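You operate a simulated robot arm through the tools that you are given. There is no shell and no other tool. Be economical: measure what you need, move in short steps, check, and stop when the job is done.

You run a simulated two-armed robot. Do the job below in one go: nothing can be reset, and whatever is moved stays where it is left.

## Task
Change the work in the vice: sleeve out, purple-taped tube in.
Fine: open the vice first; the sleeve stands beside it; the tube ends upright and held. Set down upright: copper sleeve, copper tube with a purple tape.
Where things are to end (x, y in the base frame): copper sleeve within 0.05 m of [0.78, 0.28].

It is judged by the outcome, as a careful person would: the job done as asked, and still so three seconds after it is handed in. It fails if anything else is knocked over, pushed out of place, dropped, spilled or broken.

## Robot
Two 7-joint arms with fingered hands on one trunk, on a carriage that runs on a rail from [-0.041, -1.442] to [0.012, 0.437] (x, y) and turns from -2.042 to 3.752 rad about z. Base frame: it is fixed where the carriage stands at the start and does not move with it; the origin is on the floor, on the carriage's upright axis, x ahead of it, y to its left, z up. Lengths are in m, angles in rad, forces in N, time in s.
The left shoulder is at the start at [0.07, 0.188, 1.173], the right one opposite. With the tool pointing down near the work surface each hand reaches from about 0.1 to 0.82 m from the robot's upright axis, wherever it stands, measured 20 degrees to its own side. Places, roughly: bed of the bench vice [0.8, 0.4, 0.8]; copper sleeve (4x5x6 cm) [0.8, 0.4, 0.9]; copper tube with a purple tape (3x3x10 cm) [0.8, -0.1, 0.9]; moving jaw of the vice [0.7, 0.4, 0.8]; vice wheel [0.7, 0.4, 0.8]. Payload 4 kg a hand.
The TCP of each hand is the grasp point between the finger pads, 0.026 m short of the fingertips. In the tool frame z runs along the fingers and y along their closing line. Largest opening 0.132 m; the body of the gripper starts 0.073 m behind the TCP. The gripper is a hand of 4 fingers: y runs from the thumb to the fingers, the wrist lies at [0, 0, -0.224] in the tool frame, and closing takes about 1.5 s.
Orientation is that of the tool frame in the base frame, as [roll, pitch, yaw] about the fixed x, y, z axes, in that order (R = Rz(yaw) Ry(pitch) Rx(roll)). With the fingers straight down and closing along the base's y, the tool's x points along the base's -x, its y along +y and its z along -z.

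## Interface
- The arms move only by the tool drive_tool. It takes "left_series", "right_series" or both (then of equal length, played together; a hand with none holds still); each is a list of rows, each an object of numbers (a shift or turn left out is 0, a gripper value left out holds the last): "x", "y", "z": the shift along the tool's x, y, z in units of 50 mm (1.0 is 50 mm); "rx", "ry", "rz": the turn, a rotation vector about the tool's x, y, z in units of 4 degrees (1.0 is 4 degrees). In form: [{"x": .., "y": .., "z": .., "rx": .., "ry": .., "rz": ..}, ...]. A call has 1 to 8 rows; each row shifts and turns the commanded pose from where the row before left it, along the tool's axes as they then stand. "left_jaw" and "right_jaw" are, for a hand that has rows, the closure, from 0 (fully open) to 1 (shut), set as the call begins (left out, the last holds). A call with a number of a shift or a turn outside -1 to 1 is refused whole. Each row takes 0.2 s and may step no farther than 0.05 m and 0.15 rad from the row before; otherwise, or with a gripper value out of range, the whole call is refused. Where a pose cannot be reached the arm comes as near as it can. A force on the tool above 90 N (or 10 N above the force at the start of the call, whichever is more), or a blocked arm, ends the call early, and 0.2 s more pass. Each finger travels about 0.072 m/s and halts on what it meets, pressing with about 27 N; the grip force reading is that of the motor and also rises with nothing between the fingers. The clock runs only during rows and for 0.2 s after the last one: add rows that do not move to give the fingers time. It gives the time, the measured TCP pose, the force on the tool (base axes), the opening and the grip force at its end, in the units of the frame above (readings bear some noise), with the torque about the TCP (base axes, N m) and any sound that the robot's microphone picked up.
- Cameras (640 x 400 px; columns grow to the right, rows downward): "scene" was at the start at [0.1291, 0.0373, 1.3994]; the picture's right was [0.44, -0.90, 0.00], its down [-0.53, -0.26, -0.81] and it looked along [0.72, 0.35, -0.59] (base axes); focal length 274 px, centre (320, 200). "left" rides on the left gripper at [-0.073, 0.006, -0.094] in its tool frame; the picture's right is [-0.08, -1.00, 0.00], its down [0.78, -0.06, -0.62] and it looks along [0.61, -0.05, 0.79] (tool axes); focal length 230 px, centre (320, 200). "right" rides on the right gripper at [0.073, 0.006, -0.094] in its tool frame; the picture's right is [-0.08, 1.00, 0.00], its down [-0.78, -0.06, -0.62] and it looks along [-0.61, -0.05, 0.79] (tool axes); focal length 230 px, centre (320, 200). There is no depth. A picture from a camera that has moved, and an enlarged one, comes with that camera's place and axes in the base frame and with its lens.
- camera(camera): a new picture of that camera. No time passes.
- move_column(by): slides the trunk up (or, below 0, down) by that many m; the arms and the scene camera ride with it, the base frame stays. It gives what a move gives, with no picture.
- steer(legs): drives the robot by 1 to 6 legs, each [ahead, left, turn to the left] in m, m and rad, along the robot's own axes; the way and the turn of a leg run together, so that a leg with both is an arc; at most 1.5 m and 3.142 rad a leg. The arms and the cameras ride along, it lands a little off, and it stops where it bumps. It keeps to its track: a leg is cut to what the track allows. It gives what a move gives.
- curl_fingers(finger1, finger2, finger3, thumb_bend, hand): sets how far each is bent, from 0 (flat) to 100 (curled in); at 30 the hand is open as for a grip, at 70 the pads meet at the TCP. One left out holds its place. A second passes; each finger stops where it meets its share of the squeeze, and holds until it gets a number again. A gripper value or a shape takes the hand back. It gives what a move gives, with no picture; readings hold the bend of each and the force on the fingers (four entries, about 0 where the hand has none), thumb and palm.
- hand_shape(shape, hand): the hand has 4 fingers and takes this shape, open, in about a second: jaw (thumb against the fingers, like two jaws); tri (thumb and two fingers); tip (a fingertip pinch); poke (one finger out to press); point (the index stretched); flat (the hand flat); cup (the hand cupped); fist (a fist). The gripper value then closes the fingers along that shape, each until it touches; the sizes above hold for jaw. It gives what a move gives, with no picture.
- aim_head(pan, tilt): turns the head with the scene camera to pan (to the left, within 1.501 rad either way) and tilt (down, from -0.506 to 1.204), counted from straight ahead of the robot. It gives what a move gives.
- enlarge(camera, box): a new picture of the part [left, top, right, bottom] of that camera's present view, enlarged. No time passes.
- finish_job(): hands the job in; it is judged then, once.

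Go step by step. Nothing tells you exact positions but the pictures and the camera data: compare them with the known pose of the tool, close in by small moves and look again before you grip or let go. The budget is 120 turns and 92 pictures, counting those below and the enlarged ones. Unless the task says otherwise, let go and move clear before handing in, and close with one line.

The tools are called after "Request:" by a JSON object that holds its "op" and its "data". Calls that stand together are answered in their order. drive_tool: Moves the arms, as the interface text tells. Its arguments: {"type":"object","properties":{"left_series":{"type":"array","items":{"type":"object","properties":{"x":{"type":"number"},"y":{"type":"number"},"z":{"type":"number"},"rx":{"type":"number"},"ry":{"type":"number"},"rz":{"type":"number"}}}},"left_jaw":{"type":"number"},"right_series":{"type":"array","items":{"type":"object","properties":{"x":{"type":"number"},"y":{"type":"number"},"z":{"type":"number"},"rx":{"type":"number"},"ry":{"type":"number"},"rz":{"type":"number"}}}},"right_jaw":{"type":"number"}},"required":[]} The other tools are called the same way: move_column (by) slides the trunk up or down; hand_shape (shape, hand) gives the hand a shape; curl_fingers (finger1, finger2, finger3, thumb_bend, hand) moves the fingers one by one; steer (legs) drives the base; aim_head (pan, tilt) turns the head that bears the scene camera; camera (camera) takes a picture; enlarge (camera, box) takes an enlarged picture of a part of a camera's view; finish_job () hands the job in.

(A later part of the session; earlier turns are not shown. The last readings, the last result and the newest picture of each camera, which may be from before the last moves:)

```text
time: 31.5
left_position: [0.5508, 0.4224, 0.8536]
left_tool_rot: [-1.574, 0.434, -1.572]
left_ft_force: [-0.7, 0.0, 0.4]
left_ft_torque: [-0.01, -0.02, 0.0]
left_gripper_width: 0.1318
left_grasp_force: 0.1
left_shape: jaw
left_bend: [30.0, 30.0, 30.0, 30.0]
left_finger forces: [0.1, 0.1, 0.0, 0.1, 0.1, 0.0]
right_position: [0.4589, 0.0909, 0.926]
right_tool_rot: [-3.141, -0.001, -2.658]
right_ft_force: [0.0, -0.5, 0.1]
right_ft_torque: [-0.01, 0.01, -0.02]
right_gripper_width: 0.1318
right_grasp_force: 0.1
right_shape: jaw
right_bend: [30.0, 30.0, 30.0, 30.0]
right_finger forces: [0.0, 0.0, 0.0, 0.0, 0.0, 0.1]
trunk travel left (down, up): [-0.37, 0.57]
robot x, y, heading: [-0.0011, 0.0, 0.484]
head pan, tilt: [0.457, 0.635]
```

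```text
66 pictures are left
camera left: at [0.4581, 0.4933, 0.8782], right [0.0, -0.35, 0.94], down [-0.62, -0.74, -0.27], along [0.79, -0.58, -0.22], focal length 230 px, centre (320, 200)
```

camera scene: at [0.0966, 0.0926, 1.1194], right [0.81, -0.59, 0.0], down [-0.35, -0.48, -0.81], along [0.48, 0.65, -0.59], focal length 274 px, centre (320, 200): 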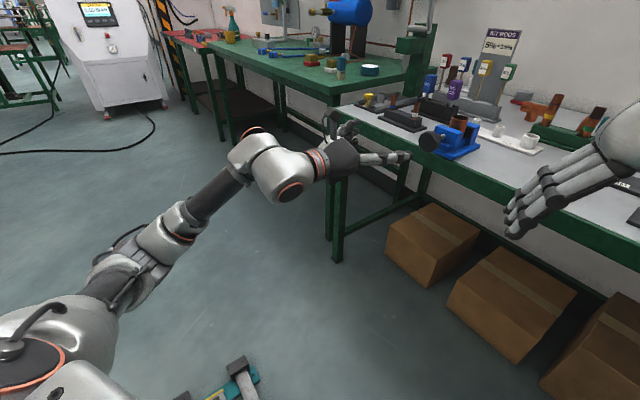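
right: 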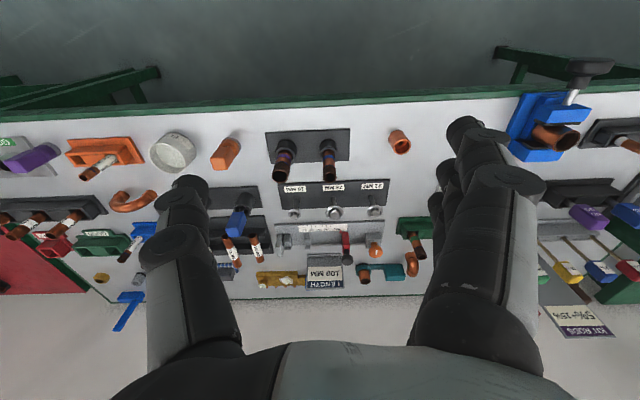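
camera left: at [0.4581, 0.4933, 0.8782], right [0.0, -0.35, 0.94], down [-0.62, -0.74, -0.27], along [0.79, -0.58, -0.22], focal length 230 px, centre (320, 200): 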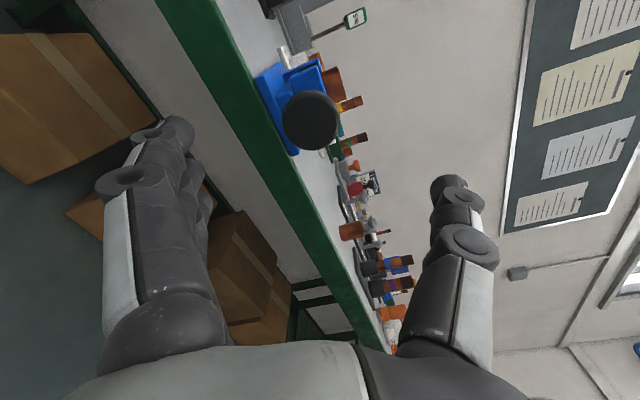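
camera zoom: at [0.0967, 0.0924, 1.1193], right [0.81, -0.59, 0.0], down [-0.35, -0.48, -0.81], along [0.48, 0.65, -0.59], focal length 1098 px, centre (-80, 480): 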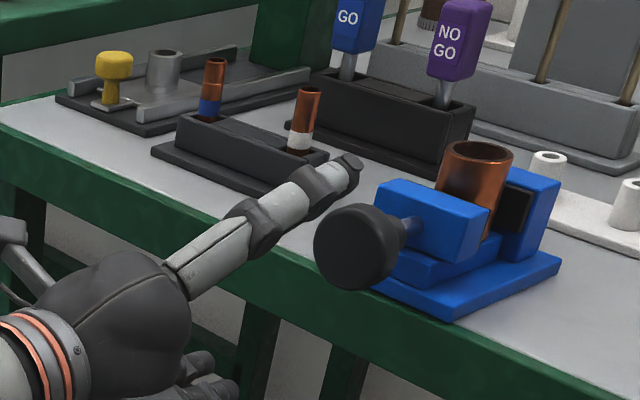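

The jaw moved a few mm toward the wheel, so the direction is right. I'll wind the hand back the other way past level, so fingers go over the top of the wheel.

Request:
{"op": "drive_tool", "data": {"left_series": [{"rz": 1}, {"rz": 1}, {"rz": 1}, {"rz": 1}, {"rz": 1}, {"rz": 1}, {"rz": 1}, {"rz": 1}]}}

Request:
{"op": "drive_tool", "data": {"left_series": [{"rz": 1}, {"rz": 1}, {"rz": 1}, {"rz": 1}, {"rz": 1}, {"rz": 1}, {"rz": 1}, {"rz": 1}]}}

Request:
{"op": "drive_tool", "data": {"left_series": [{"rz": 1}, {"rz": 1}, {"rz": 1}, {"rz": 1}, {"rz": 1}, {"rz": 1}, {"rz": 1}, {"rz": 1}]}}

Request:
{"op": "drive_tool", "data": {"left_series": [{"rz": 1}, {"rz": 1}, {"rz": 1}, {"rz": 1}, {"rz": 1}, {"rz": 1}, {"rz": 1}, {"rz": 1}]}}

Request:
{"op": "camera", "data": {"camera": "left"}}

```text
time: 33.3
left_position: [0.5507, 0.4272, 0.8525]
left_tool_rot: [-1.572, 0.995, -1.574]
left_ft_force: [0.9, -0.8, 0.5]
left_ft_torque: [0.03, -0.02, -0.03]
left_gripper_width: 0.1321
left_grasp_force: 0.2
left_shape: jaw
left_bend: [30.0, 30.0, 30.0, 30.0]
left_finger forces: [0.0, 0.1, 0.1, 0.0, 0.1, 0.0]
right_position: [0.457, 0.0913, 0.9268]
right_tool_rot: [-3.142, 0.001, -2.657]
right_ft_force: [0.9, 0.8, 0.0]
right_ft_torque: [0.0, 0.02, 0.02]
right_gripper_width: 0.1319
right_grasp_force: 0.0
right_shape: jaw
right_bend: [30.0, 30.0, 30.0, 30.0]
right_finger forces: [0.1, 0.0, 0.0, 0.0, 0.1, 0.1]
trunk travel left (down, up): [-0.37, 0.57]
robot x, y, heading: [-0.0018, 0.0006, 0.481]
head pan, tilt: [0.457, 0.635]
```

```text
time: 35.1
left_position: [0.5509, 0.4253, 0.8521]
left_tool_rot: [-1.669, 1.552, -1.669]
left_ft_force: [0.3, -0.4, -0.1]
left_ft_torque: [0.0, -0.01, 0.01]
left_gripper_width: 0.132
left_grasp_force: 0.1
left_shape: jaw
left_bend: [30.0, 30.0, 30.0, 30.0]
left_finger forces: [0.1, 0.0, 0.0, 0.0, 0.0, 0.0]
right_position: [0.4579, 0.0915, 0.9279]
right_tool_rot: [-3.14, 0.0, -2.658]
right_ft_force: [0.3, -0.2, 0.2]
right_ft_torque: [-0.01, 0.02, 0.03]
right_gripper_width: 0.1318
right_grasp_force: 0.1
right_shape: jaw
right_bend: [30.0, 30.0, 30.0, 30.0]
right_finger forces: [0.0, 0.0, 0.0, 0.1, 0.0, 0.0]
trunk travel left (down, up): [-0.37, 0.57]
robot x, y, heading: [0.002, -0.0034, 0.48]
head pan, tilt: [0.457, 0.635]
```

```text
time: 36.9
left_position: [0.551, 0.4267, 0.852]
left_tool_rot: [1.575, 1.029, 1.572]
left_ft_force: [-0.1, -1.3, 0.2]
left_ft_torque: [-0.04, 0.0, -0.03]
left_gripper_width: 0.1318
left_grasp_force: 0.1
left_shape: jaw
left_bend: [30.0, 30.0, 30.0, 30.0]
left_finger forces: [0.1, 0.0, 0.1, 0.0, 0.0, 0.1]
right_position: [0.458, 0.0909, 0.9263]
right_tool_rot: [3.141, 0.001, -2.658]
right_ft_force: [-0.3, 0.0, 0.8]
right_ft_torque: [0.01, 0.0, 0.01]
right_gripper_width: 0.1321
right_grasp_force: 0.2
right_shape: jaw
right_bend: [30.0, 30.0, 30.0, 30.0]
right_finger forces: [0.0, 0.1, 0.0, 0.1, 0.0, 0.0]
trunk travel left (down, up): [-0.37, 0.57]
robot x, y, heading: [0.0012, -0.0006, 0.48]
head pan, tilt: [0.457, 0.635]
```

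```text
time: 38.7
left_position: [0.5511, 0.4258, 0.8523]
left_tool_rot: [1.574, 0.47, 1.57]
left_ft_force: [-0.1, 0.3, -0.5]
left_ft_torque: [0.0, -0.04, -0.03]
left_gripper_width: 0.1317
left_grasp_force: 0.0
left_shape: jaw
left_bend: [30.0, 30.0, 30.0, 30.0]
left_finger forces: [0.1, 0.1, 0.0, 0.0, 0.0, 0.1]
right_position: [0.4579, 0.0917, 0.9268]
right_tool_rot: [3.141, 0.001, -2.658]
right_ft_force: [-0.2, -0.7, -0.1]
right_ft_torque: [0.01, -0.02, 0.0]
right_gripper_width: 0.1318
right_grasp_force: 0.0
right_shape: jaw
right_bend: [30.0, 30.0, 30.0, 30.0]
right_finger forces: [0.1, 0.0, 0.0, 0.1, 0.0, 0.1]
trunk travel left (down, up): [-0.37, 0.57]
robot x, y, heading: [0.0015, 0.0016, 0.48]
head pan, tilt: [0.457, 0.635]
```

```text
65 pictures are left
camera left: at [0.457, 0.3643, 0.8901], right [0.0, -0.52, -0.85], down [-0.62, 0.67, -0.41], along [0.79, 0.53, -0.32], focal length 230 px, centre (320, 200)
```

left: 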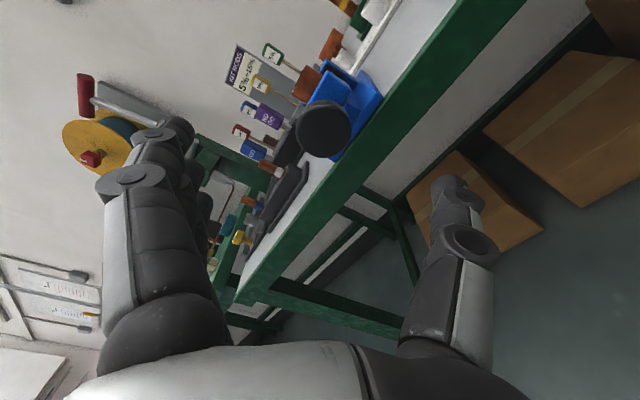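

Request:
{"op": "drive_tool", "data": {"left_series": [{"rz": 1}, {"rz": 1}, {"rz": 1}, {"rz": 1}, {"rz": 1}, {"rz": 1}, {"rz": 1}, {"x": 0}]}}

Request:
{"op": "drive_tool", "data": {"left_series": [{"z": 0.9}, {"z": 0.8}, {"x": 0}]}}

Request:
{"op": "camera", "data": {"camera": "left"}}

```text
time: 40.5
left_position: [0.5515, 0.4258, 0.8531]
left_tool_rot: [1.571, -0.017, 1.571]
left_ft_force: [0.1, -0.1, 0.1]
left_ft_torque: [0.01, 0.04, 0.02]
left_gripper_width: 0.1319
left_grasp_force: 0.0
left_shape: jaw
left_bend: [30.0, 30.0, 30.0, 30.0]
left_finger forces: [0.1, 0.1, 0.1, 0.0, 0.1, 0.1]
right_position: [0.4582, 0.0925, 0.9273]
right_tool_rot: [3.141, -0.001, -2.659]
right_ft_force: [0.3, -0.3, -0.6]
right_ft_torque: [0.0, 0.0, -0.02]
right_gripper_width: 0.1321
right_grasp_force: 0.0
right_shape: jaw
right_bend: [30.0, 30.0, 30.0, 30.0]
right_finger forces: [0.1, 0.1, 0.1, 0.0, 0.0, 0.0]
trunk travel left (down, up): [-0.37, 0.57]
robot x, y, heading: [-0.0006, -0.001, 0.485]
head pan, tilt: [0.457, 0.635]
```

```text
time: 41.3
left_position: [0.6352, 0.4271, 0.8534]
left_tool_rot: [1.572, -0.015, 1.569]
left_ft_force: [0.5, 0.5, -0.1]
left_ft_torque: [0.01, -0.01, 0.03]
left_gripper_width: 0.1321
left_grasp_force: 0.2
left_shape: jaw
left_bend: [30.0, 30.0, 30.0, 30.0]
left_finger forces: [0.0, 0.1, 0.0, 0.0, 0.1, 0.0]
right_position: [0.4578, 0.0903, 0.9269]
right_tool_rot: [3.141, -0.002, -2.659]
right_ft_force: [-0.3, -0.2, -0.5]
right_ft_torque: [0.02, -0.03, 0.02]
right_gripper_width: 0.1317
right_grasp_force: 0.1
right_shape: jaw
right_bend: [30.0, 30.0, 30.0, 30.0]
right_finger forces: [0.1, 0.0, 0.0, 0.0, 0.0, 0.0]
trunk travel left (down, up): [-0.37, 0.57]
robot x, y, heading: [0.0012, 0.0017, 0.481]
head pan, tilt: [0.457, 0.635]
```

```text
64 pictures are left
camera left: at [0.542, 0.3553, 0.858], right [0.0, -0.06, -1.0], down [-0.62, 0.79, -0.05], along [0.79, 0.61, -0.04], focal length 230 px, centre (320, 200)
```

left: 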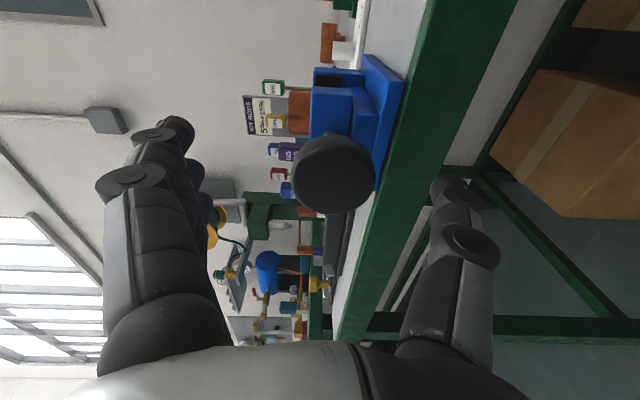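

Request:
{"op": "drive_tool", "data": {"left_series": [{"x": 0}, {"x": 0}, {"x": 0}, {"x": 0}, {"x": 0}, {"x": 0}, {"x": 0}, {"x": 0}], "left_jaw": 1}}

Request:
{"op": "drive_tool", "data": {"left_series": [{"rz": -1}, {"rz": -1}, {"rz": -1}, {"rz": -1}, {"rz": -1}, {"rz": -1}, {"rz": -1}, {"rz": -1}]}}

Request:
{"op": "drive_tool", "data": {"left_series": [{"rz": -1}, {"rz": -1}, {"rz": -1}, {"rz": -1}, {"rz": -1}, {"rz": -1}, {"rz": -1}, {"rz": -1}]}}

Request:
{"op": "enlarge", "data": {"camera": "scene", "box": [340, 80, 500, 180]}}

```text
time: 43.1
left_position: [0.6341, 0.4268, 0.8542]
left_tool_rot: [1.572, -0.016, 1.567]
left_ft_force: [0.1, -1.7, 0.6]
left_ft_torque: [0.04, -0.06, -0.05]
left_gripper_width: 0.0337
left_grasp_force: 27.3
left_shape: jaw
left_bend: [70.0, 73.0, 71.0, 70.0]
left_finger forces: [9.1, 8.0, 8.8, 0.1, 23.4, 0.0]
right_position: [0.458, 0.0906, 0.9257]
right_tool_rot: [-3.14, -0.002, -2.66]
right_ft_force: [0.3, 0.0, 0.2]
right_ft_torque: [-0.02, 0.0, 0.01]
right_gripper_width: 0.1319
right_grasp_force: 0.1
right_shape: jaw
right_bend: [30.0, 30.0, 30.0, 30.0]
right_finger forces: [0.0, 0.0, 0.0, 0.0, 0.0, 0.0]
trunk travel left (down, up): [-0.37, 0.57]
robot x, y, heading: [-0.0013, -0.0014, 0.483]
head pan, tilt: [0.457, 0.635]
```

```text
time: 44.9
left_position: [0.6346, 0.4252, 0.8547]
left_tool_rot: [1.568, 0.541, 1.568]
left_ft_force: [-4.5, -4.1, 8.0]
left_ft_torque: [0.83, -0.12, -0.07]
left_gripper_width: 0.0301
left_grasp_force: 27.4
left_shape: jaw
left_bend: [73.0, 73.0, 69.0, 71.0]
left_finger forces: [0.1, 15.1, 12.7, 0.0, 18.2, 0.0]
right_position: [0.4566, 0.0896, 0.9278]
right_tool_rot: [3.142, 0.002, -2.66]
right_ft_force: [-0.2, -0.1, 0.7]
right_ft_torque: [-0.01, -0.01, -0.03]
right_gripper_width: 0.1317
right_grasp_force: 0.0
right_shape: jaw
right_bend: [30.0, 30.0, 30.0, 30.0]
right_finger forces: [0.1, 0.0, 0.0, 0.1, 0.1, 0.2]
trunk travel left (down, up): [-0.37, 0.57]
robot x, y, heading: [-0.0017, 0.0008, 0.48]
head pan, tilt: [0.457, 0.635]
```

```text
time: 46.7
left_position: [0.6331, 0.4256, 0.8573]
left_tool_rot: [1.562, 1.101, 1.562]
left_ft_force: [-12.6, -1.1, 22.4]
left_ft_torque: [0.81, -0.36, -0.08]
left_gripper_width: 0.0281
left_grasp_force: 27.4
left_shape: jaw
left_bend: [73.0, 72.0, 66.0, 73.0]
left_finger forces: [0.0, 16.0, 13.1, 0.0, 17.3, 0.1]
right_position: [0.4555, 0.0906, 0.9287]
right_tool_rot: [3.14, 0.003, -2.657]
right_ft_force: [0.0, 0.3, -0.5]
right_ft_torque: [0.03, -0.02, 0.02]
right_gripper_width: 0.1318
right_grasp_force: 0.0
right_shape: jaw
right_bend: [30.0, 30.0, 30.0, 30.0]
right_finger forces: [0.1, 0.2, 0.0, 0.0, 0.1, 0.1]
trunk travel left (down, up): [-0.37, 0.57]
robot x, y, heading: [0.0011, 0.0035, 0.485]
head pan, tilt: [0.457, 0.635]
```

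```text
4.00 times, centred on (420, 130) of scene
camera zoom: at [0.0928, 0.0909, 1.12], right [0.81, -0.59, 0.0], down [-0.35, -0.48, -0.81], along [0.48, 0.65, -0.59], focal length 1098 px, centre (-80, 480)
```

zoom: 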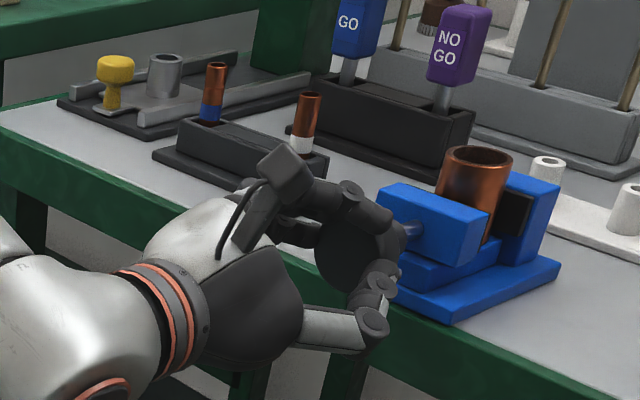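

The torque saturates at about 0.8 N m, so either the grip slips or the jaw is against a stop. I'll check the jaw–sleeve gap closely.

Request:
{"op": "enlarge", "data": {"camera": "scene", "box": [430, 110, 486, 145]}}

Request:
{"op": "camera", "data": {"camera": "left"}}

```text
11.43 times, centred on (458, 128) of scene
camera zoom: at [0.0928, 0.0909, 1.12], right [0.81, -0.59, 0.0], down [-0.35, -0.48, -0.81], along [0.48, 0.65, -0.59], focal length 3136 px, centre (-1257, 1029)
```

zoom: 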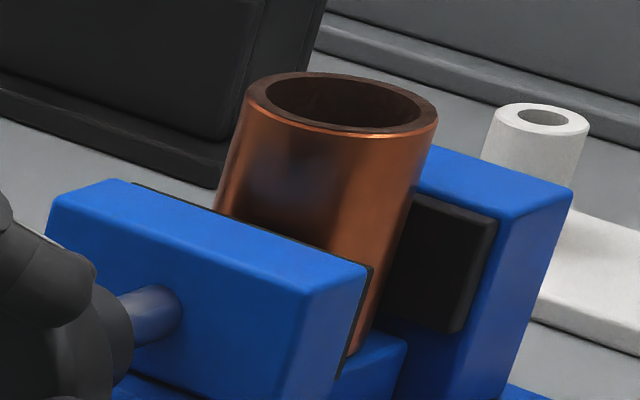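

```text
61 pictures are left
camera left: at [0.5383, 0.3989, 0.9238], right [0.0, -0.92, -0.38], down [-0.61, 0.3, -0.73], along [0.79, 0.24, -0.57], focal length 230 px, centre (320, 200)
```

left: 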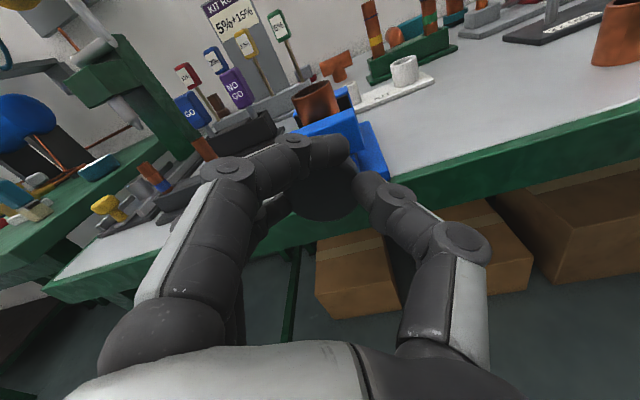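

I'll release, go 1 cm deeper as in the first grip (which did turn it), and turn again.

Request:
{"op": "drive_tool", "data": {"left_series": [{"x": 0}, {"x": 0}, {"x": 0}, {"x": 0}, {"x": 0}, {"z": 0.26}, {"rz": 1}, {"rz": 1}], "left_jaw": 0}}

Request:
{"op": "drive_tool", "data": {"left_series": [{"rz": 1}, {"rz": 1}, {"x": 0}, {"x": 0}]}}

Request:
{"op": "enlarge", "data": {"camera": "scene", "box": [415, 105, 495, 155]}}

Request:
{"op": "drive_tool", "data": {"left_series": [{"x": 0}, {"x": 0}, {"x": 0}, {"x": 0}, {"x": 0}, {"x": 0}, {"x": 0}, {"x": 0}], "left_jaw": 1}}

Request:
{"op": "drive_tool", "data": {"left_series": [{"rz": -1}, {"rz": -1}, {"rz": -1}, {"rz": -1}, {"rz": -1}]}}

Request:
{"op": "drive_tool", "data": {"left_series": [{"rz": -1}, {"rz": -1}, {"rz": -1}, {"rz": -1}, {"rz": -1}]}}

Request:
{"op": "enlarge", "data": {"camera": "scene", "box": [415, 105, 495, 155]}}

```text
time: 48.5
left_position: [0.6493, 0.4274, 0.8527]
left_tool_rot: [1.574, 0.96, 1.574]
left_ft_force: [-0.6, 0.8, 0.5]
left_ft_torque: [0.01, -0.01, 0.0]
left_gripper_width: 0.1318
left_grasp_force: 0.0
left_shape: jaw
left_bend: [30.0, 30.0, 30.0, 30.0]
left_finger forces: [0.0, 0.0, 0.0, 0.0, 0.1, 0.0]
right_position: [0.4579, 0.0912, 0.9256]
right_tool_rot: [3.141, 0.0, -2.659]
right_ft_force: [0.8, 0.0, 0.2]
right_ft_torque: [-0.02, -0.01, 0.0]
right_gripper_width: 0.1317
right_grasp_force: 0.0
right_shape: jaw
right_bend: [30.0, 30.0, 30.0, 30.0]
right_finger forces: [0.0, 0.0, 0.0, 0.1, 0.1, 0.0]
trunk travel left (down, up): [-0.37, 0.57]
robot x, y, heading: [0.0019, 0.0036, 0.486]
head pan, tilt: [0.457, 0.635]
```

```text
time: 49.5
left_position: [0.6486, 0.427, 0.8521]
left_tool_rot: [1.573, 0.821, 1.57]
left_ft_force: [-0.1, -0.1, 0.3]
left_ft_torque: [-0.05, 0.03, 0.0]
left_gripper_width: 0.132
left_grasp_force: 0.1
left_shape: jaw
left_bend: [30.0, 30.0, 30.0, 30.0]
left_finger forces: [0.1, 0.0, 0.0, 0.0, 0.0, 0.0]
right_position: [0.4581, 0.0928, 0.9272]
right_tool_rot: [3.141, 0.001, -2.658]
right_ft_force: [0.2, 0.0, -0.1]
right_ft_torque: [0.02, 0.03, -0.02]
right_gripper_width: 0.1318
right_grasp_force: 0.0
right_shape: jaw
right_bend: [30.0, 30.0, 30.0, 30.0]
right_finger forces: [0.1, 0.0, 0.0, 0.1, 0.1, 0.0]
trunk travel left (down, up): [-0.37, 0.57]
robot x, y, heading: [0.0002, -0.0004, 0.476]
head pan, tilt: [0.457, 0.635]
```

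```text
8.00 times, centred on (455, 130) of scene
camera zoom: at [0.0967, 0.0924, 1.1194], right [0.81, -0.59, 0.0], down [-0.35, -0.48, -0.81], along [0.48, 0.65, -0.59], focal length 2195 px, centre (-760, 760)
```

zoom: 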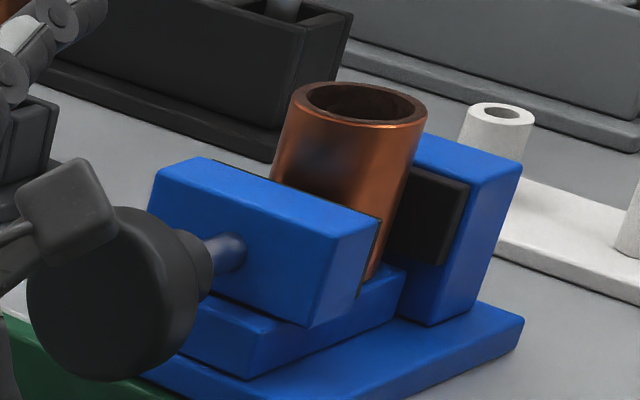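

```text
time: 51.3
left_position: [0.6479, 0.4265, 0.8526]
left_tool_rot: [1.574, 0.82, 1.572]
left_ft_force: [3.0, -2.2, 1.4]
left_ft_torque: [-0.03, -0.01, -0.04]
left_gripper_width: 0.0337
left_grasp_force: 27.0
left_shape: jaw
left_bend: [70.0, 73.0, 73.0, 70.0]
left_finger forces: [6.6, 8.3, 9.8, 0.0, 23.3, 0.0]
right_position: [0.4582, 0.0913, 0.9262]
right_tool_rot: [3.141, -0.001, -2.66]
right_ft_force: [-0.2, -0.3, 1.0]
right_ft_torque: [0.03, 0.01, -0.01]
right_gripper_width: 0.1318
right_grasp_force: 0.0
right_shape: jaw
right_bend: [30.0, 30.0, 30.0, 30.0]
right_finger forces: [0.0, 0.0, 0.0, 0.0, 0.1, 0.0]
trunk travel left (down, up): [-0.37, 0.57]
robot x, y, heading: [0.0037, -0.0007, 0.481]
head pan, tilt: [0.457, 0.635]
```

```text
time: 52.5
left_position: [0.6484, 0.4256, 0.8544]
left_tool_rot: [1.57, 1.172, 1.569]
left_ft_force: [2.7, -4.0, 9.1]
left_ft_torque: [0.83, -0.21, -0.04]
left_gripper_width: 0.0314
left_grasp_force: 27.3
left_shape: jaw
left_bend: [72.0, 73.0, 72.0, 70.0]
left_finger forces: [0.1, 16.1, 8.9, 0.0, 18.2, 0.0]
right_position: [0.4587, 0.0902, 0.9277]
right_tool_rot: [-3.141, 0.003, -2.66]
right_ft_force: [-0.6, 0.1, 0.2]
right_ft_torque: [-0.02, 0.0, 0.05]
right_gripper_width: 0.132
right_grasp_force: 0.0
right_shape: jaw
right_bend: [30.0, 30.0, 30.0, 30.0]
right_finger forces: [0.0, 0.0, 0.0, 0.0, 0.1, 0.0]
trunk travel left (down, up): [-0.37, 0.57]
robot x, y, heading: [-0.0012, -0.0022, 0.485]
head pan, tilt: [0.457, 0.635]
```

```text
time: 53.7
left_position: [0.6463, 0.4261, 0.8541]
left_tool_rot: [1.528, 1.519, 1.527]
left_ft_force: [-1.9, 4.3, 12.7]
left_ft_torque: [1.07, -0.25, 0.21]
left_gripper_width: 0.0315
left_grasp_force: 26.7
left_shape: jaw
left_bend: [72.0, 73.0, 72.0, 71.0]
left_finger forces: [0.0, 18.4, 11.1, 0.0, 17.6, 0.0]
right_position: [0.4575, 0.0901, 0.927]
right_tool_rot: [-3.141, 0.004, -2.658]
right_ft_force: [-1.0, 0.4, -0.2]
right_ft_torque: [0.0, 0.0, -0.01]
right_gripper_width: 0.1317
right_grasp_force: 0.1
right_shape: jaw
right_bend: [30.0, 30.0, 30.0, 30.0]
right_finger forces: [0.0, 0.0, 0.0, 0.0, 0.1, 0.0]
trunk travel left (down, up): [-0.37, 0.57]
robot x, y, heading: [0.0007, -0.001, 0.483]
head pan, tilt: [0.457, 0.635]
```

```text
8.00 times, centred on (455, 130) of scene
camera zoom: at [0.095, 0.092, 1.1197], right [0.81, -0.59, 0.0], down [-0.35, -0.48, -0.81], along [0.48, 0.65, -0.59], focal length 2195 px, centre (-760, 760)
```

zoom: 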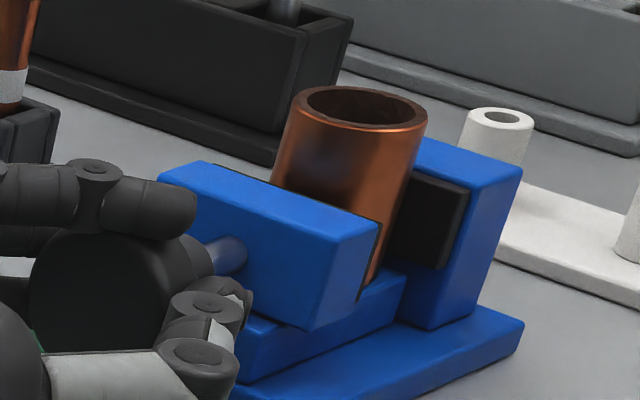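

The torque saturates at once and the jaw no longer moves. My estimate is that the pad gap grew about 3–4 mm and the vice is at its open stop. I'll release, back off, and get a view from above to verify the clearance.

Request:
{"op": "drive_tool", "data": {"left_series": [{"x": 0}, {"x": 0}, {"x": 0}, {"x": 0}, {"x": 0}, {"z": -0.9}, {"z": -0.9}, {"z": -0.9}], "left_jaw": 0}}

Request:
{"op": "drive_tool", "data": {"left_series": [{"z": -1}, {"z": -1}, {"x": 0}]}}

Request:
{"op": "move_column", "data": {"by": 0.3}}

Request:
{"op": "steer", "data": {"legs": [[0, 0, -0.48], [0, 0.25, 0]]}}

Request:
{"op": "aim_head", "data": {"pan": 0.25, "tilt": 0.7}}

Request:
{"op": "camera", "data": {"camera": "scene"}}

```text
time: 55.5
left_position: [0.5143, 0.4234, 0.8548]
left_tool_rot: [1.597, 1.518, 1.598]
left_ft_force: [0.1, -0.1, -0.1]
left_ft_torque: [0.0, -0.01, -0.03]
left_gripper_width: 0.132
left_grasp_force: 0.0
left_shape: jaw
left_bend: [30.0, 30.0, 30.0, 30.0]
left_finger forces: [0.0, 0.0, 0.1, 0.0, 0.0, 0.0]
right_position: [0.4581, 0.0914, 0.9277]
right_tool_rot: [3.142, 0.001, -2.659]
right_ft_force: [-0.2, 0.1, -0.2]
right_ft_torque: [-0.02, 0.01, 0.01]
right_gripper_width: 0.132
right_grasp_force: 0.0
right_shape: jaw
right_bend: [30.0, 30.0, 30.0, 30.0]
right_finger forces: [0.1, 0.0, 0.1, 0.1, 0.0, 0.0]
trunk travel left (down, up): [-0.37, 0.57]
robot x, y, heading: [-0.0027, -0.001, 0.476]
head pan, tilt: [0.457, 0.635]
```

```text
time: 56.3
left_position: [0.4199, 0.4227, 0.8498]
left_tool_rot: [1.614, 1.52, 1.614]
left_ft_force: [-0.3, -1.0, 0.7]
left_ft_torque: [0.0, 0.0, -0.02]
left_gripper_width: 0.1316
left_grasp_force: 0.0
left_shape: jaw
left_bend: [30.0, 30.0, 30.0, 30.0]
left_finger forces: [0.0, 0.0, 0.1, 0.0, 0.0, 0.0]
right_position: [0.4587, 0.0914, 0.9262]
right_tool_rot: [3.141, 0.0, -2.659]
right_ft_force: [-0.1, 0.7, -0.1]
right_ft_torque: [0.01, 0.01, -0.02]
right_gripper_width: 0.1317
right_grasp_force: 0.1
right_shape: jaw
right_bend: [30.0, 30.0, 30.0, 30.0]
right_finger forces: [0.1, 0.0, 0.0, 0.0, 0.1, 0.0]
trunk travel left (down, up): [-0.37, 0.57]
robot x, y, heading: [0.0005, 0.0001, 0.482]
head pan, tilt: [0.457, 0.635]
```

```text
time: 59.3
left_position: [0.4184, 0.4227, 1.1496]
left_tool_rot: [1.613, 1.52, 1.612]
left_ft_force: [-0.1, -0.2, -0.3]
left_ft_torque: [0.02, 0.01, 0.01]
left_gripper_width: 0.1318
left_grasp_force: 0.1
left_shape: jaw
left_bend: [30.0, 30.0, 30.0, 30.0]
left_finger forces: [0.0, 0.1, 0.1, 0.0, 0.0, 0.1]
right_position: [0.4587, 0.0915, 1.2276]
right_tool_rot: [3.141, -0.001, -2.658]
right_ft_force: [-0.5, 0.5, -0.2]
right_ft_torque: [-0.03, 0.0, -0.01]
right_gripper_width: 0.132
right_grasp_force: 0.1
right_shape: jaw
right_bend: [30.0, 30.0, 30.0, 30.0]
right_finger forces: [0.0, 0.0, 0.0, 0.0, 0.0, 0.0]
trunk travel left (down, up): [-0.67, 0.27]
robot x, y, heading: [-0.0006, 0.001, 0.481]
head pan, tilt: [0.457, 0.635]
```

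```text
time: 62.5
left_position: [0.573, 0.4371, 1.1498]
left_tool_rot: [1.616, 1.519, 1.138]
left_ft_force: [0.5, -0.2, -0.3]
left_ft_torque: [0.03, -0.01, -0.02]
left_gripper_width: 0.1319
left_grasp_force: 0.0
left_shape: jaw
left_bend: [30.0, 30.0, 30.0, 30.0]
left_finger forces: [0.0, 0.1, 0.1, 0.1, 0.0, 0.1]
right_position: [0.4561, 0.1271, 1.2279]
right_tool_rot: [-3.142, 0.0, -3.135]
right_ft_force: [1.0, 0.6, -1.1]
right_ft_torque: [-0.02, 0.0, -0.01]
right_gripper_width: 0.132
right_grasp_force: 0.0
right_shape: jaw
right_bend: [30.0, 30.0, 30.0, 30.0]
right_finger forces: [0.0, 0.0, 0.0, 0.1, 0.1, 0.0]
trunk travel left (down, up): [-0.67, 0.27]
robot x, y, heading: [0.0103, 0.2561, 0.011]
head pan, tilt: [0.457, 0.635]
```

```text
time: 63.3
left_position: [0.5739, 0.4398, 1.1504]
left_tool_rot: [1.605, 1.521, 1.13]
left_ft_force: [0.3, -0.7, -0.9]
left_ft_torque: [0.0, 0.03, 0.03]
left_gripper_width: 0.1319
left_grasp_force: 0.0
left_shape: jaw
left_bend: [30.0, 30.0, 30.0, 30.0]
left_finger forces: [0.0, 0.1, 0.0, 0.0, 0.0, 0.0]
right_position: [0.457, 0.1279, 1.2266]
right_tool_rot: [3.141, 0.001, -3.133]
right_ft_force: [0.4, -0.3, 1.1]
right_ft_torque: [-0.01, 0.02, -0.02]
right_gripper_width: 0.1316
right_grasp_force: 0.0
right_shape: jaw
right_bend: [30.0, 30.0, 30.0, 30.0]
right_finger forces: [0.1, 0.0, 0.1, 0.0, 0.0, 0.1]
trunk travel left (down, up): [-0.67, 0.27]
robot x, y, heading: [0.0068, 0.2523, 0.007]
head pan, tilt: [0.25, 0.7]
```

```text
58 pictures are left
camera scene: at [0.1402, 0.2764, 1.4138], right [0.25, -0.97, 0.0], down [-0.62, -0.16, -0.77], along [0.74, 0.19, -0.64], focal length 274 px, centre (320, 200)
```

scene: 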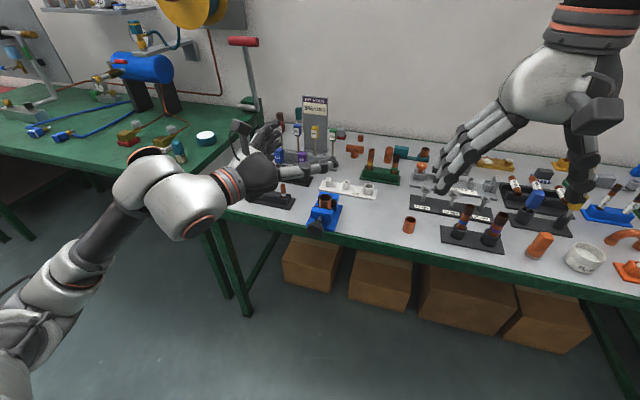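

Request:
{"op": "enlarge", "data": {"camera": "scene", "box": [290, 180, 354, 220]}}

Request:
{"op": "drive_tool", "data": {"left_series": [{"rx": -1}, {"rx": -1}, {"rx": -1}, {"rx": -1}, {"rx": -1}, {"rx": -1}, {"rx": -0.8}, {"ry": 1}]}}

Request:
{"op": "drive_tool", "data": {"left_series": [{"ry": 1}, {"ry": 1}, {"ry": 1}, {"ry": 1}, {"ry": 1}, {"ry": 1}, {"ry": 1}, {"ry": 1}]}}

Request:
{"op": "drive_tool", "data": {"left_series": [{"ry": 1}, {"ry": 1}, {"ry": 1}, {"ry": 1}, {"ry": 1}, {"ry": 1}, {"ry": 1}, {"ry": 1}]}}

Request:
{"op": "drive_tool", "data": {"left_series": [{"ry": 1}, {"ry": 1}, {"ry": 1}, {"ry": 1}, {"ry": 1}, {"x": 0}]}}

```text
10.00 times, centred on (322, 200) of scene
camera zoom: at [0.1402, 0.2764, 1.4138], right [0.25, -0.97, 0.0], down [-0.62, -0.16, -0.77], along [0.74, 0.19, -0.64], focal length 2744 px, centre (300, 200)
```

zoom: 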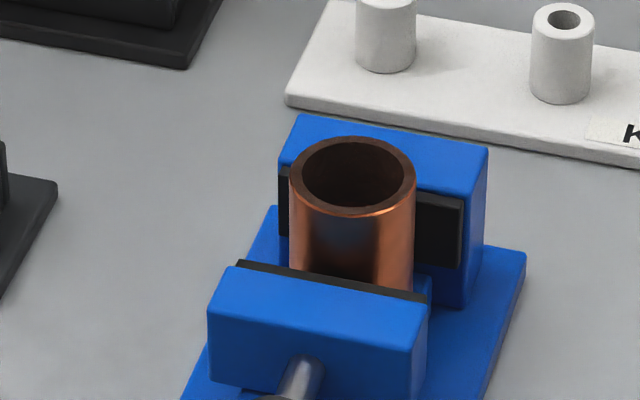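

```text
time: 65.1
left_position: [0.574, 0.4547, 1.1544]
left_tool_rot: [1.63, 1.415, 1.496]
left_ft_force: [-0.6, 0.5, 0.6]
left_ft_torque: [-0.01, 0.0, 0.0]
left_gripper_width: 0.1319
left_grasp_force: 0.1
left_shape: jaw
left_bend: [30.0, 30.0, 30.0, 30.0]
left_finger forces: [0.0, 0.1, 0.1, 0.0, 0.1, 0.0]
left hand out of reach, approached as far as the arm can: row 4, 5, 6, 7, 8
right_position: [0.4566, 0.1274, 1.2272]
right_tool_rot: [3.141, -0.002, -3.135]
right_ft_force: [-0.1, 0.4, 0.3]
right_ft_torque: [0.0, -0.03, -0.01]
right_gripper_width: 0.1319
right_grasp_force: 0.1
right_shape: jaw
right_bend: [30.0, 30.0, 30.0, 30.0]
right_finger forces: [0.0, 0.0, 0.0, 0.0, 0.0, 0.0]
trunk travel left (down, up): [-0.67, 0.27]
robot x, y, heading: [0.0061, 0.2514, 0.011]
head pan, tilt: [0.25, 0.7]
```

```text
time: 65.5
left_position: [0.574, 0.4897, 1.149]
left_tool_rot: [1.969, 1.331, 1.874]
left_ft_force: [0.4, -0.7, -0.1]
left_ft_torque: [-0.04, 0.01, 0.03]
left_gripper_width: 0.1319
left_grasp_force: 0.1
left_shape: jaw
left_bend: [30.0, 30.0, 30.0, 30.0]
left_finger forces: [0.1, 0.0, 0.1, 0.0, 0.1, 0.0]
left hand out of reach, approached as far as the arm can: row 1, 2
right_position: [0.4553, 0.1263, 1.2275]
right_tool_rot: [-3.141, 0.0, -3.133]
right_ft_force: [0.6, -0.9, -0.6]
right_ft_torque: [-0.02, 0.0, 0.01]
right_gripper_width: 0.1321
right_grasp_force: 0.1
right_shape: jaw
right_bend: [30.0, 30.0, 30.0, 30.0]
right_finger forces: [0.1, 0.0, 0.1, 0.0, 0.1, 0.0]
trunk travel left (down, up): [-0.67, 0.27]
robot x, y, heading: [0.0054, 0.2539, 0.009]
head pan, tilt: [0.25, 0.7]
stopped in row 2 (left hand): the arm was blocked; the commanded pose is now the measured one
```

```text
time: 67.3
left_position: [0.5726, 0.4891, 1.1488]
left_tool_rot: [2.79, 0.886, 2.76]
left_ft_force: [-0.1, -0.5, -0.2]
left_ft_torque: [0.04, 0.02, 0.0]
left_gripper_width: 0.1319
left_grasp_force: 0.1
left_shape: jaw
left_bend: [30.0, 30.0, 30.0, 30.0]
left_finger forces: [0.0, 0.0, 0.1, 0.0, 0.0, 0.1]
left hand out of reach, approached as far as the arm can: row 1, 2
right_position: [0.4553, 0.1263, 1.2267]
right_tool_rot: [-3.14, -0.002, -3.135]
right_ft_force: [-0.5, 0.0, -0.8]
right_ft_torque: [0.0, 0.0, 0.01]
right_gripper_width: 0.132
right_grasp_force: 0.1
right_shape: jaw
right_bend: [30.0, 30.0, 30.0, 30.0]
right_finger forces: [0.0, 0.0, 0.0, 0.1, 0.0, 0.0]
trunk travel left (down, up): [-0.67, 0.27]
robot x, y, heading: [0.0057, 0.255, 0.007]
head pan, tilt: [0.25, 0.7]
```

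```text
time: 68.7
left_position: [0.5737, 0.4891, 1.1483]
left_tool_rot: [2.882, 0.553, 2.896]
left_ft_force: [-1.1, 0.3, 0.0]
left_ft_torque: [-0.01, -0.02, -0.01]
left_gripper_width: 0.132
left_grasp_force: 0.1
left_shape: jaw
left_bend: [30.0, 30.0, 30.0, 30.0]
left_finger forces: [0.0, 0.0, 0.0, 0.0, 0.0, 0.0]
right_position: [0.4565, 0.1271, 1.2269]
right_tool_rot: [-3.141, -0.001, -3.134]
right_ft_force: [0.4, -0.4, -0.6]
right_ft_torque: [-0.02, 0.02, 0.01]
right_gripper_width: 0.1319
right_grasp_force: 0.1
right_shape: jaw
right_bend: [30.0, 30.0, 30.0, 30.0]
right_finger forces: [0.0, 0.0, 0.0, 0.0, 0.0, 0.0]
trunk travel left (down, up): [-0.67, 0.27]
robot x, y, heading: [0.0042, 0.2574, 0.003]
head pan, tilt: [0.25, 0.7]
```

The vice is open: the pad gap is about 46 mm against a 39–40 mm sleeve, which now leans on the fixed jaw at about (0.765, 0.420). Finish pointing the hand down.

Request:
{"op": "drive_tool", "data": {"left_series": [{"ry": 1}, {"ry": 1}, {"ry": 1}, {"ry": 1}, {"ry": 1}, {"ry": 1}, {"ry": 1}, {"ry": 0.9}]}}

```text
time: 70.5
left_position: [0.5736, 0.4891, 1.1502]
left_tool_rot: [2.923, 0.014, 3.03]
left_ft_force: [-0.6, 1.0, 1.0]
left_ft_torque: [0.02, 0.02, -0.01]
left_gripper_width: 0.1319
left_grasp_force: 0.0
left_shape: jaw
left_bend: [30.0, 30.0, 30.0, 30.0]
left_finger forces: [0.1, 0.0, 0.0, 0.0, 0.1, 0.0]
right_position: [0.4572, 0.1263, 1.2269]
right_tool_rot: [3.141, 0.0, -3.135]
right_ft_force: [0.2, -0.6, 1.0]
right_ft_torque: [0.04, -0.05, 0.02]
right_gripper_width: 0.1318
right_grasp_force: 0.0
right_shape: jaw
right_bend: [30.0, 30.0, 30.0, 30.0]
right_finger forces: [0.0, 0.0, 0.0, 0.0, 0.1, 0.1]
trunk travel left (down, up): [-0.67, 0.27]
robot x, y, heading: [0.0047, 0.2516, 0.008]
head pan, tilt: [0.25, 0.7]
```

Request:
{"op": "drive_tool", "data": {"left_series": [{"rx": 1, "rz": -0.5}, {"rx": 1, "rz": -0.5}, {"rx": 1.0, "rz": -0.6}, {"x": -0.9, "y": -0.4}, {"x": -0.9, "y": -0.4}, {"x": -0.9, "y": -0.4}, {"x": -0.9, "y": -0.2}, {"x": -0.2, "z": 0.9}]}}

Request:
{"op": "camera", "data": {"camera": "left"}}

Request:
{"op": "enlarge", "data": {"camera": "scene", "box": [250, 110, 410, 210]}}

```text
time: 72.3
left_position: [0.7637, 0.423, 1.1056]
left_tool_rot: [3.136, 0.029, 3.14]
left_ft_force: [0.6, 0.4, -0.6]
left_ft_torque: [-0.04, 0.01, 0.04]
left_gripper_width: 0.1317
left_grasp_force: 0.0
left_shape: jaw
left_bend: [30.0, 30.0, 30.0, 30.0]
left_finger forces: [0.1, 0.1, 0.1, 0.1, 0.0, 0.0]
right_position: [0.4581, 0.1293, 1.2272]
right_tool_rot: [-3.139, -0.002, -3.135]
right_ft_force: [-0.1, -0.1, 0.6]
right_ft_torque: [-0.02, 0.04, -0.01]
right_gripper_width: 0.132
right_grasp_force: 0.1
right_shape: jaw
right_bend: [30.0, 30.0, 30.0, 30.0]
right_finger forces: [0.0, 0.1, 0.0, 0.0, 0.0, 0.0]
trunk travel left (down, up): [-0.67, 0.27]
robot x, y, heading: [0.0065, 0.2569, 0.007]
head pan, tilt: [0.25, 0.7]
```

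```text
56 pictures are left
camera left: at [0.8332, 0.4294, 1.2019], right [0.08, -1.0, 0.0], down [-0.8, -0.06, 0.59], along [-0.59, -0.04, -0.8], focal length 230 px, centre (320, 200)
```

left: 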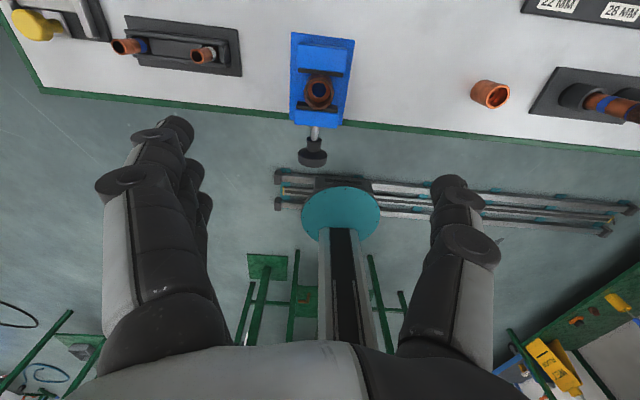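

```text
4.00 times, centred on (330, 160) of scene
camera zoom: at [0.1416, 0.2787, 1.4136], right [0.25, -0.97, 0.0], down [-0.62, -0.17, -0.76], along [0.74, 0.19, -0.65], focal length 1098 px, centre (280, 360)
```

zoom: 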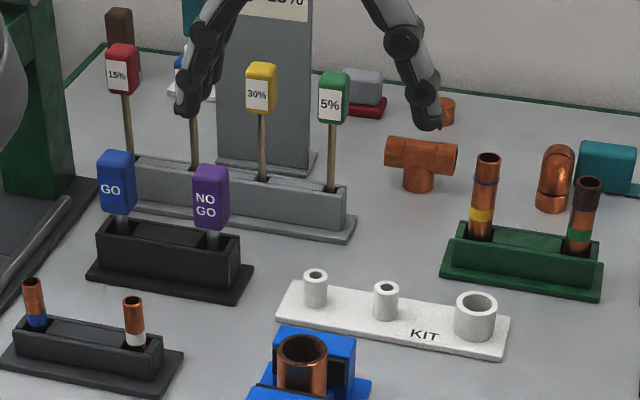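

Request:
{"op": "enlarge", "data": {"camera": "left", "box": [270, 20, 390, 170]}}

Request:
{"op": "drive_tool", "data": {"left_series": [{"ry": 0.42, "z": 0.5}, {"z": 0.9}, {"z": 0.9}, {"z": 0.3}, {"x": 0}]}}

Request:
{"op": "camera", "data": {"camera": "left"}}

Request:
{"op": "camera", "data": {"camera": "scene"}}

```text
2.67 times, centred on (330, 95) of left
camera zoom: at [0.8332, 0.4294, 1.2019], right [0.08, -1.0, 0.0], down [-0.8, -0.06, 0.59], along [-0.59, -0.04, -0.8], focal length 614 px, centre (293, 480)
```

zoom: 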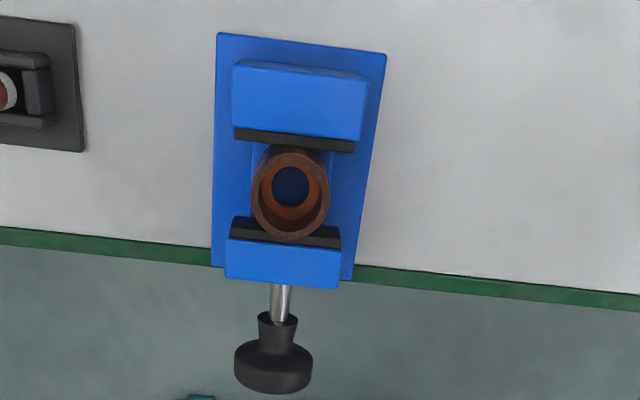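

```text
time: 73.5
left_position: [0.7651, 0.4223, 0.9796]
left_tool_rot: [3.136, 0.0, -3.141]
left_ft_force: [-0.6, 0.0, 0.4]
left_ft_torque: [-0.05, -0.03, 0.0]
left_gripper_width: 0.132
left_grasp_force: 0.0
left_shape: jaw
left_bend: [30.0, 30.0, 30.0, 30.0]
left_finger forces: [0.0, 0.1, 0.1, 0.0, 0.0, 0.1]
right_position: [0.4565, 0.129, 1.2263]
right_tool_rot: [3.141, 0.0, -3.134]
right_ft_force: [-0.2, 0.2, -0.5]
right_ft_torque: [-0.03, 0.0, 0.04]
right_gripper_width: 0.1318
right_grasp_force: 0.0
right_shape: jaw
right_bend: [30.0, 30.0, 30.0, 30.0]
right_finger forces: [0.0, 0.0, 0.1, 0.0, 0.0, 0.1]
trunk travel left (down, up): [-0.67, 0.27]
robot x, y, heading: [0.0059, 0.256, 0.008]
head pan, tilt: [0.25, 0.7]
```

```text
53 pictures are left
camera left: at [0.8376, 0.4286, 1.0727], right [0.08, -1.0, -0.01], down [-0.78, -0.06, 0.62], along [-0.61, -0.04, -0.79], focal length 230 px, centre (320, 200)
```

left: 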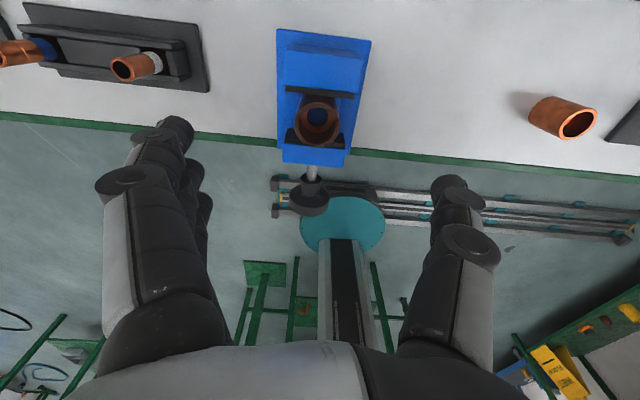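

```text
52 pictures are left
camera scene: at [0.1402, 0.2767, 1.4137], right [0.25, -0.97, 0.0], down [-0.62, -0.16, -0.76], along [0.74, 0.19, -0.64], focal length 274 px, centre (320, 200)
```

scene: 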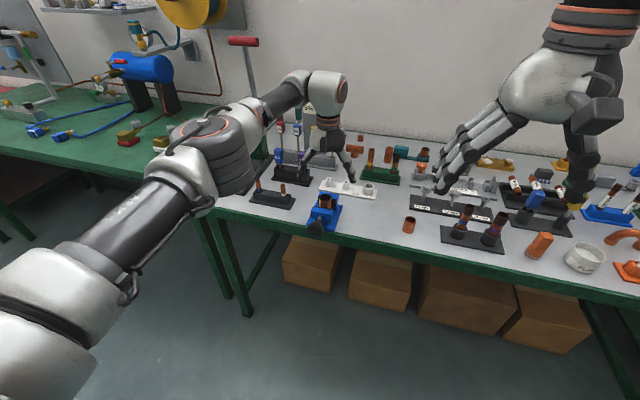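

Request:
{"op": "enlarge", "data": {"camera": "left", "box": [260, 70, 380, 170]}}

Request:
{"op": "enlarge", "data": {"camera": "scene", "box": [290, 130, 390, 230]}}

```text
4.00 times, centred on (320, 120) of left
camera zoom: at [0.8376, 0.4286, 1.0727], right [0.08, -1.0, -0.01], down [-0.78, -0.06, 0.62], along [-0.61, -0.04, -0.79], focal length 920 px, centre (320, 520)
```

zoom: 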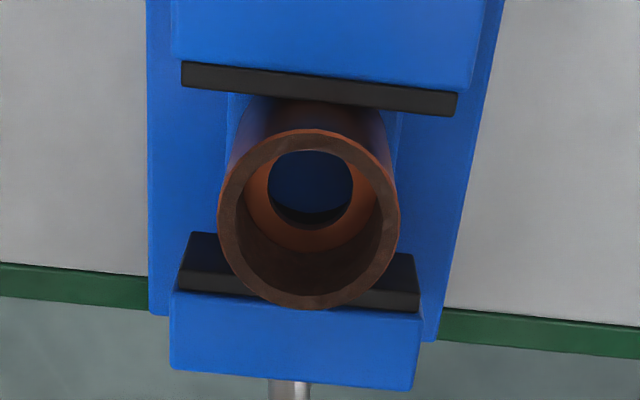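

```text
4.00 times, centred on (340, 180) of scene
camera zoom: at [0.1402, 0.2767, 1.4137], right [0.25, -0.97, 0.0], down [-0.62, -0.16, -0.76], along [0.74, 0.19, -0.64], focal length 1098 px, centre (240, 280)
```

zoom: 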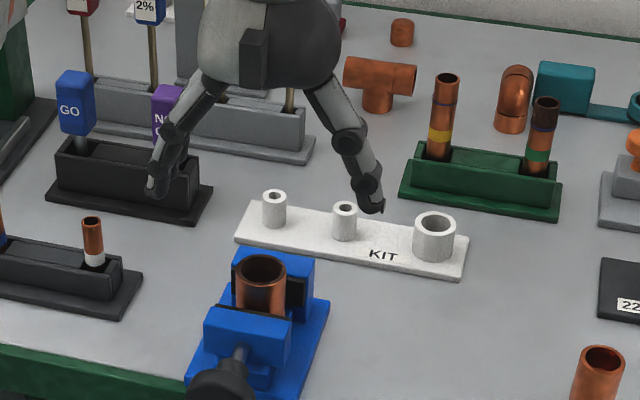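

The sleeve rim is just under the TCP at about (0.768, 0.424). I'll lower until the tips are just above the jaw tops and look.

Request:
{"op": "drive_tool", "data": {"left_series": [{"x": -0.06, "y": 0.03, "z": 0.8}, {"z": 0.6}, {"x": 0}]}}

Request:
{"op": "enlarge", "data": {"camera": "scene", "box": [280, 150, 380, 225]}}

Request:
{"op": "enlarge", "data": {"camera": "left", "box": [180, 70, 460, 260]}}

```text
time: 74.3
left_position: [0.7691, 0.4215, 0.9092]
left_tool_rot: [3.134, 0.0, -3.142]
left_ft_force: [0.4, -0.2, -0.3]
left_ft_torque: [0.02, -0.03, 0.01]
left_gripper_width: 0.132
left_grasp_force: 0.0
left_shape: jaw
left_bend: [30.0, 30.0, 30.0, 30.0]
left_finger forces: [0.0, 0.1, 0.0, 0.1, 0.0, 0.0]
right_position: [0.4559, 0.1263, 1.2272]
right_tool_rot: [3.14, 0.0, -3.136]
right_ft_force: [-0.3, -0.9, 0.4]
right_ft_torque: [-0.03, 0.0, -0.01]
right_gripper_width: 0.1318
right_grasp_force: 0.1
right_shape: jaw
right_bend: [30.0, 30.0, 30.0, 30.0]
right_finger forces: [0.0, 0.0, 0.1, 0.0, 0.0, 0.1]
trunk travel left (down, up): [-0.67, 0.27]
robot x, y, heading: [0.0091, 0.2578, 0.006]
head pan, tilt: [0.25, 0.7]
```

```text
5.33 times, centred on (330, 188) of scene
camera zoom: at [0.1398, 0.2757, 1.4138], right [0.25, -0.97, 0.0], down [-0.62, -0.16, -0.77], along [0.74, 0.19, -0.64], focal length 1464 px, centre (267, 267)
```

zoom: 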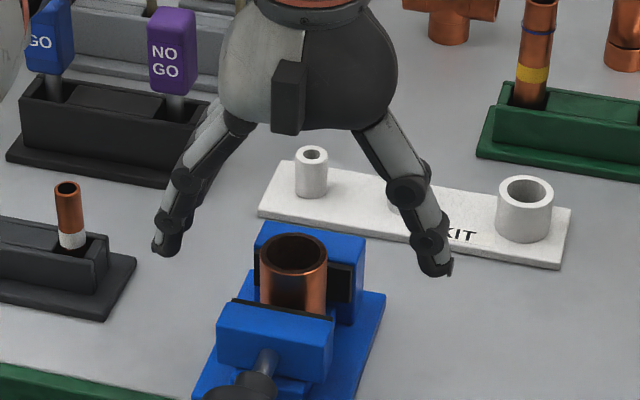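

```text
2.11 times, centred on (320, 165) of left
camera zoom: at [0.8414, 0.4261, 1.0022], right [0.08, -1.0, -0.01], down [-0.78, -0.07, 0.62], along [-0.61, -0.04, -0.79], focal length 484 px, centre (320, 274)
```

zoom: 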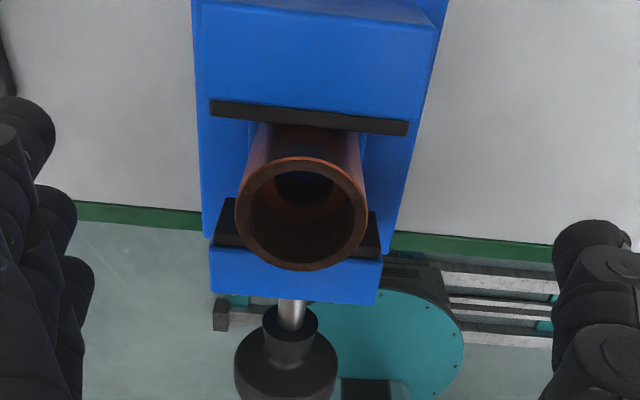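

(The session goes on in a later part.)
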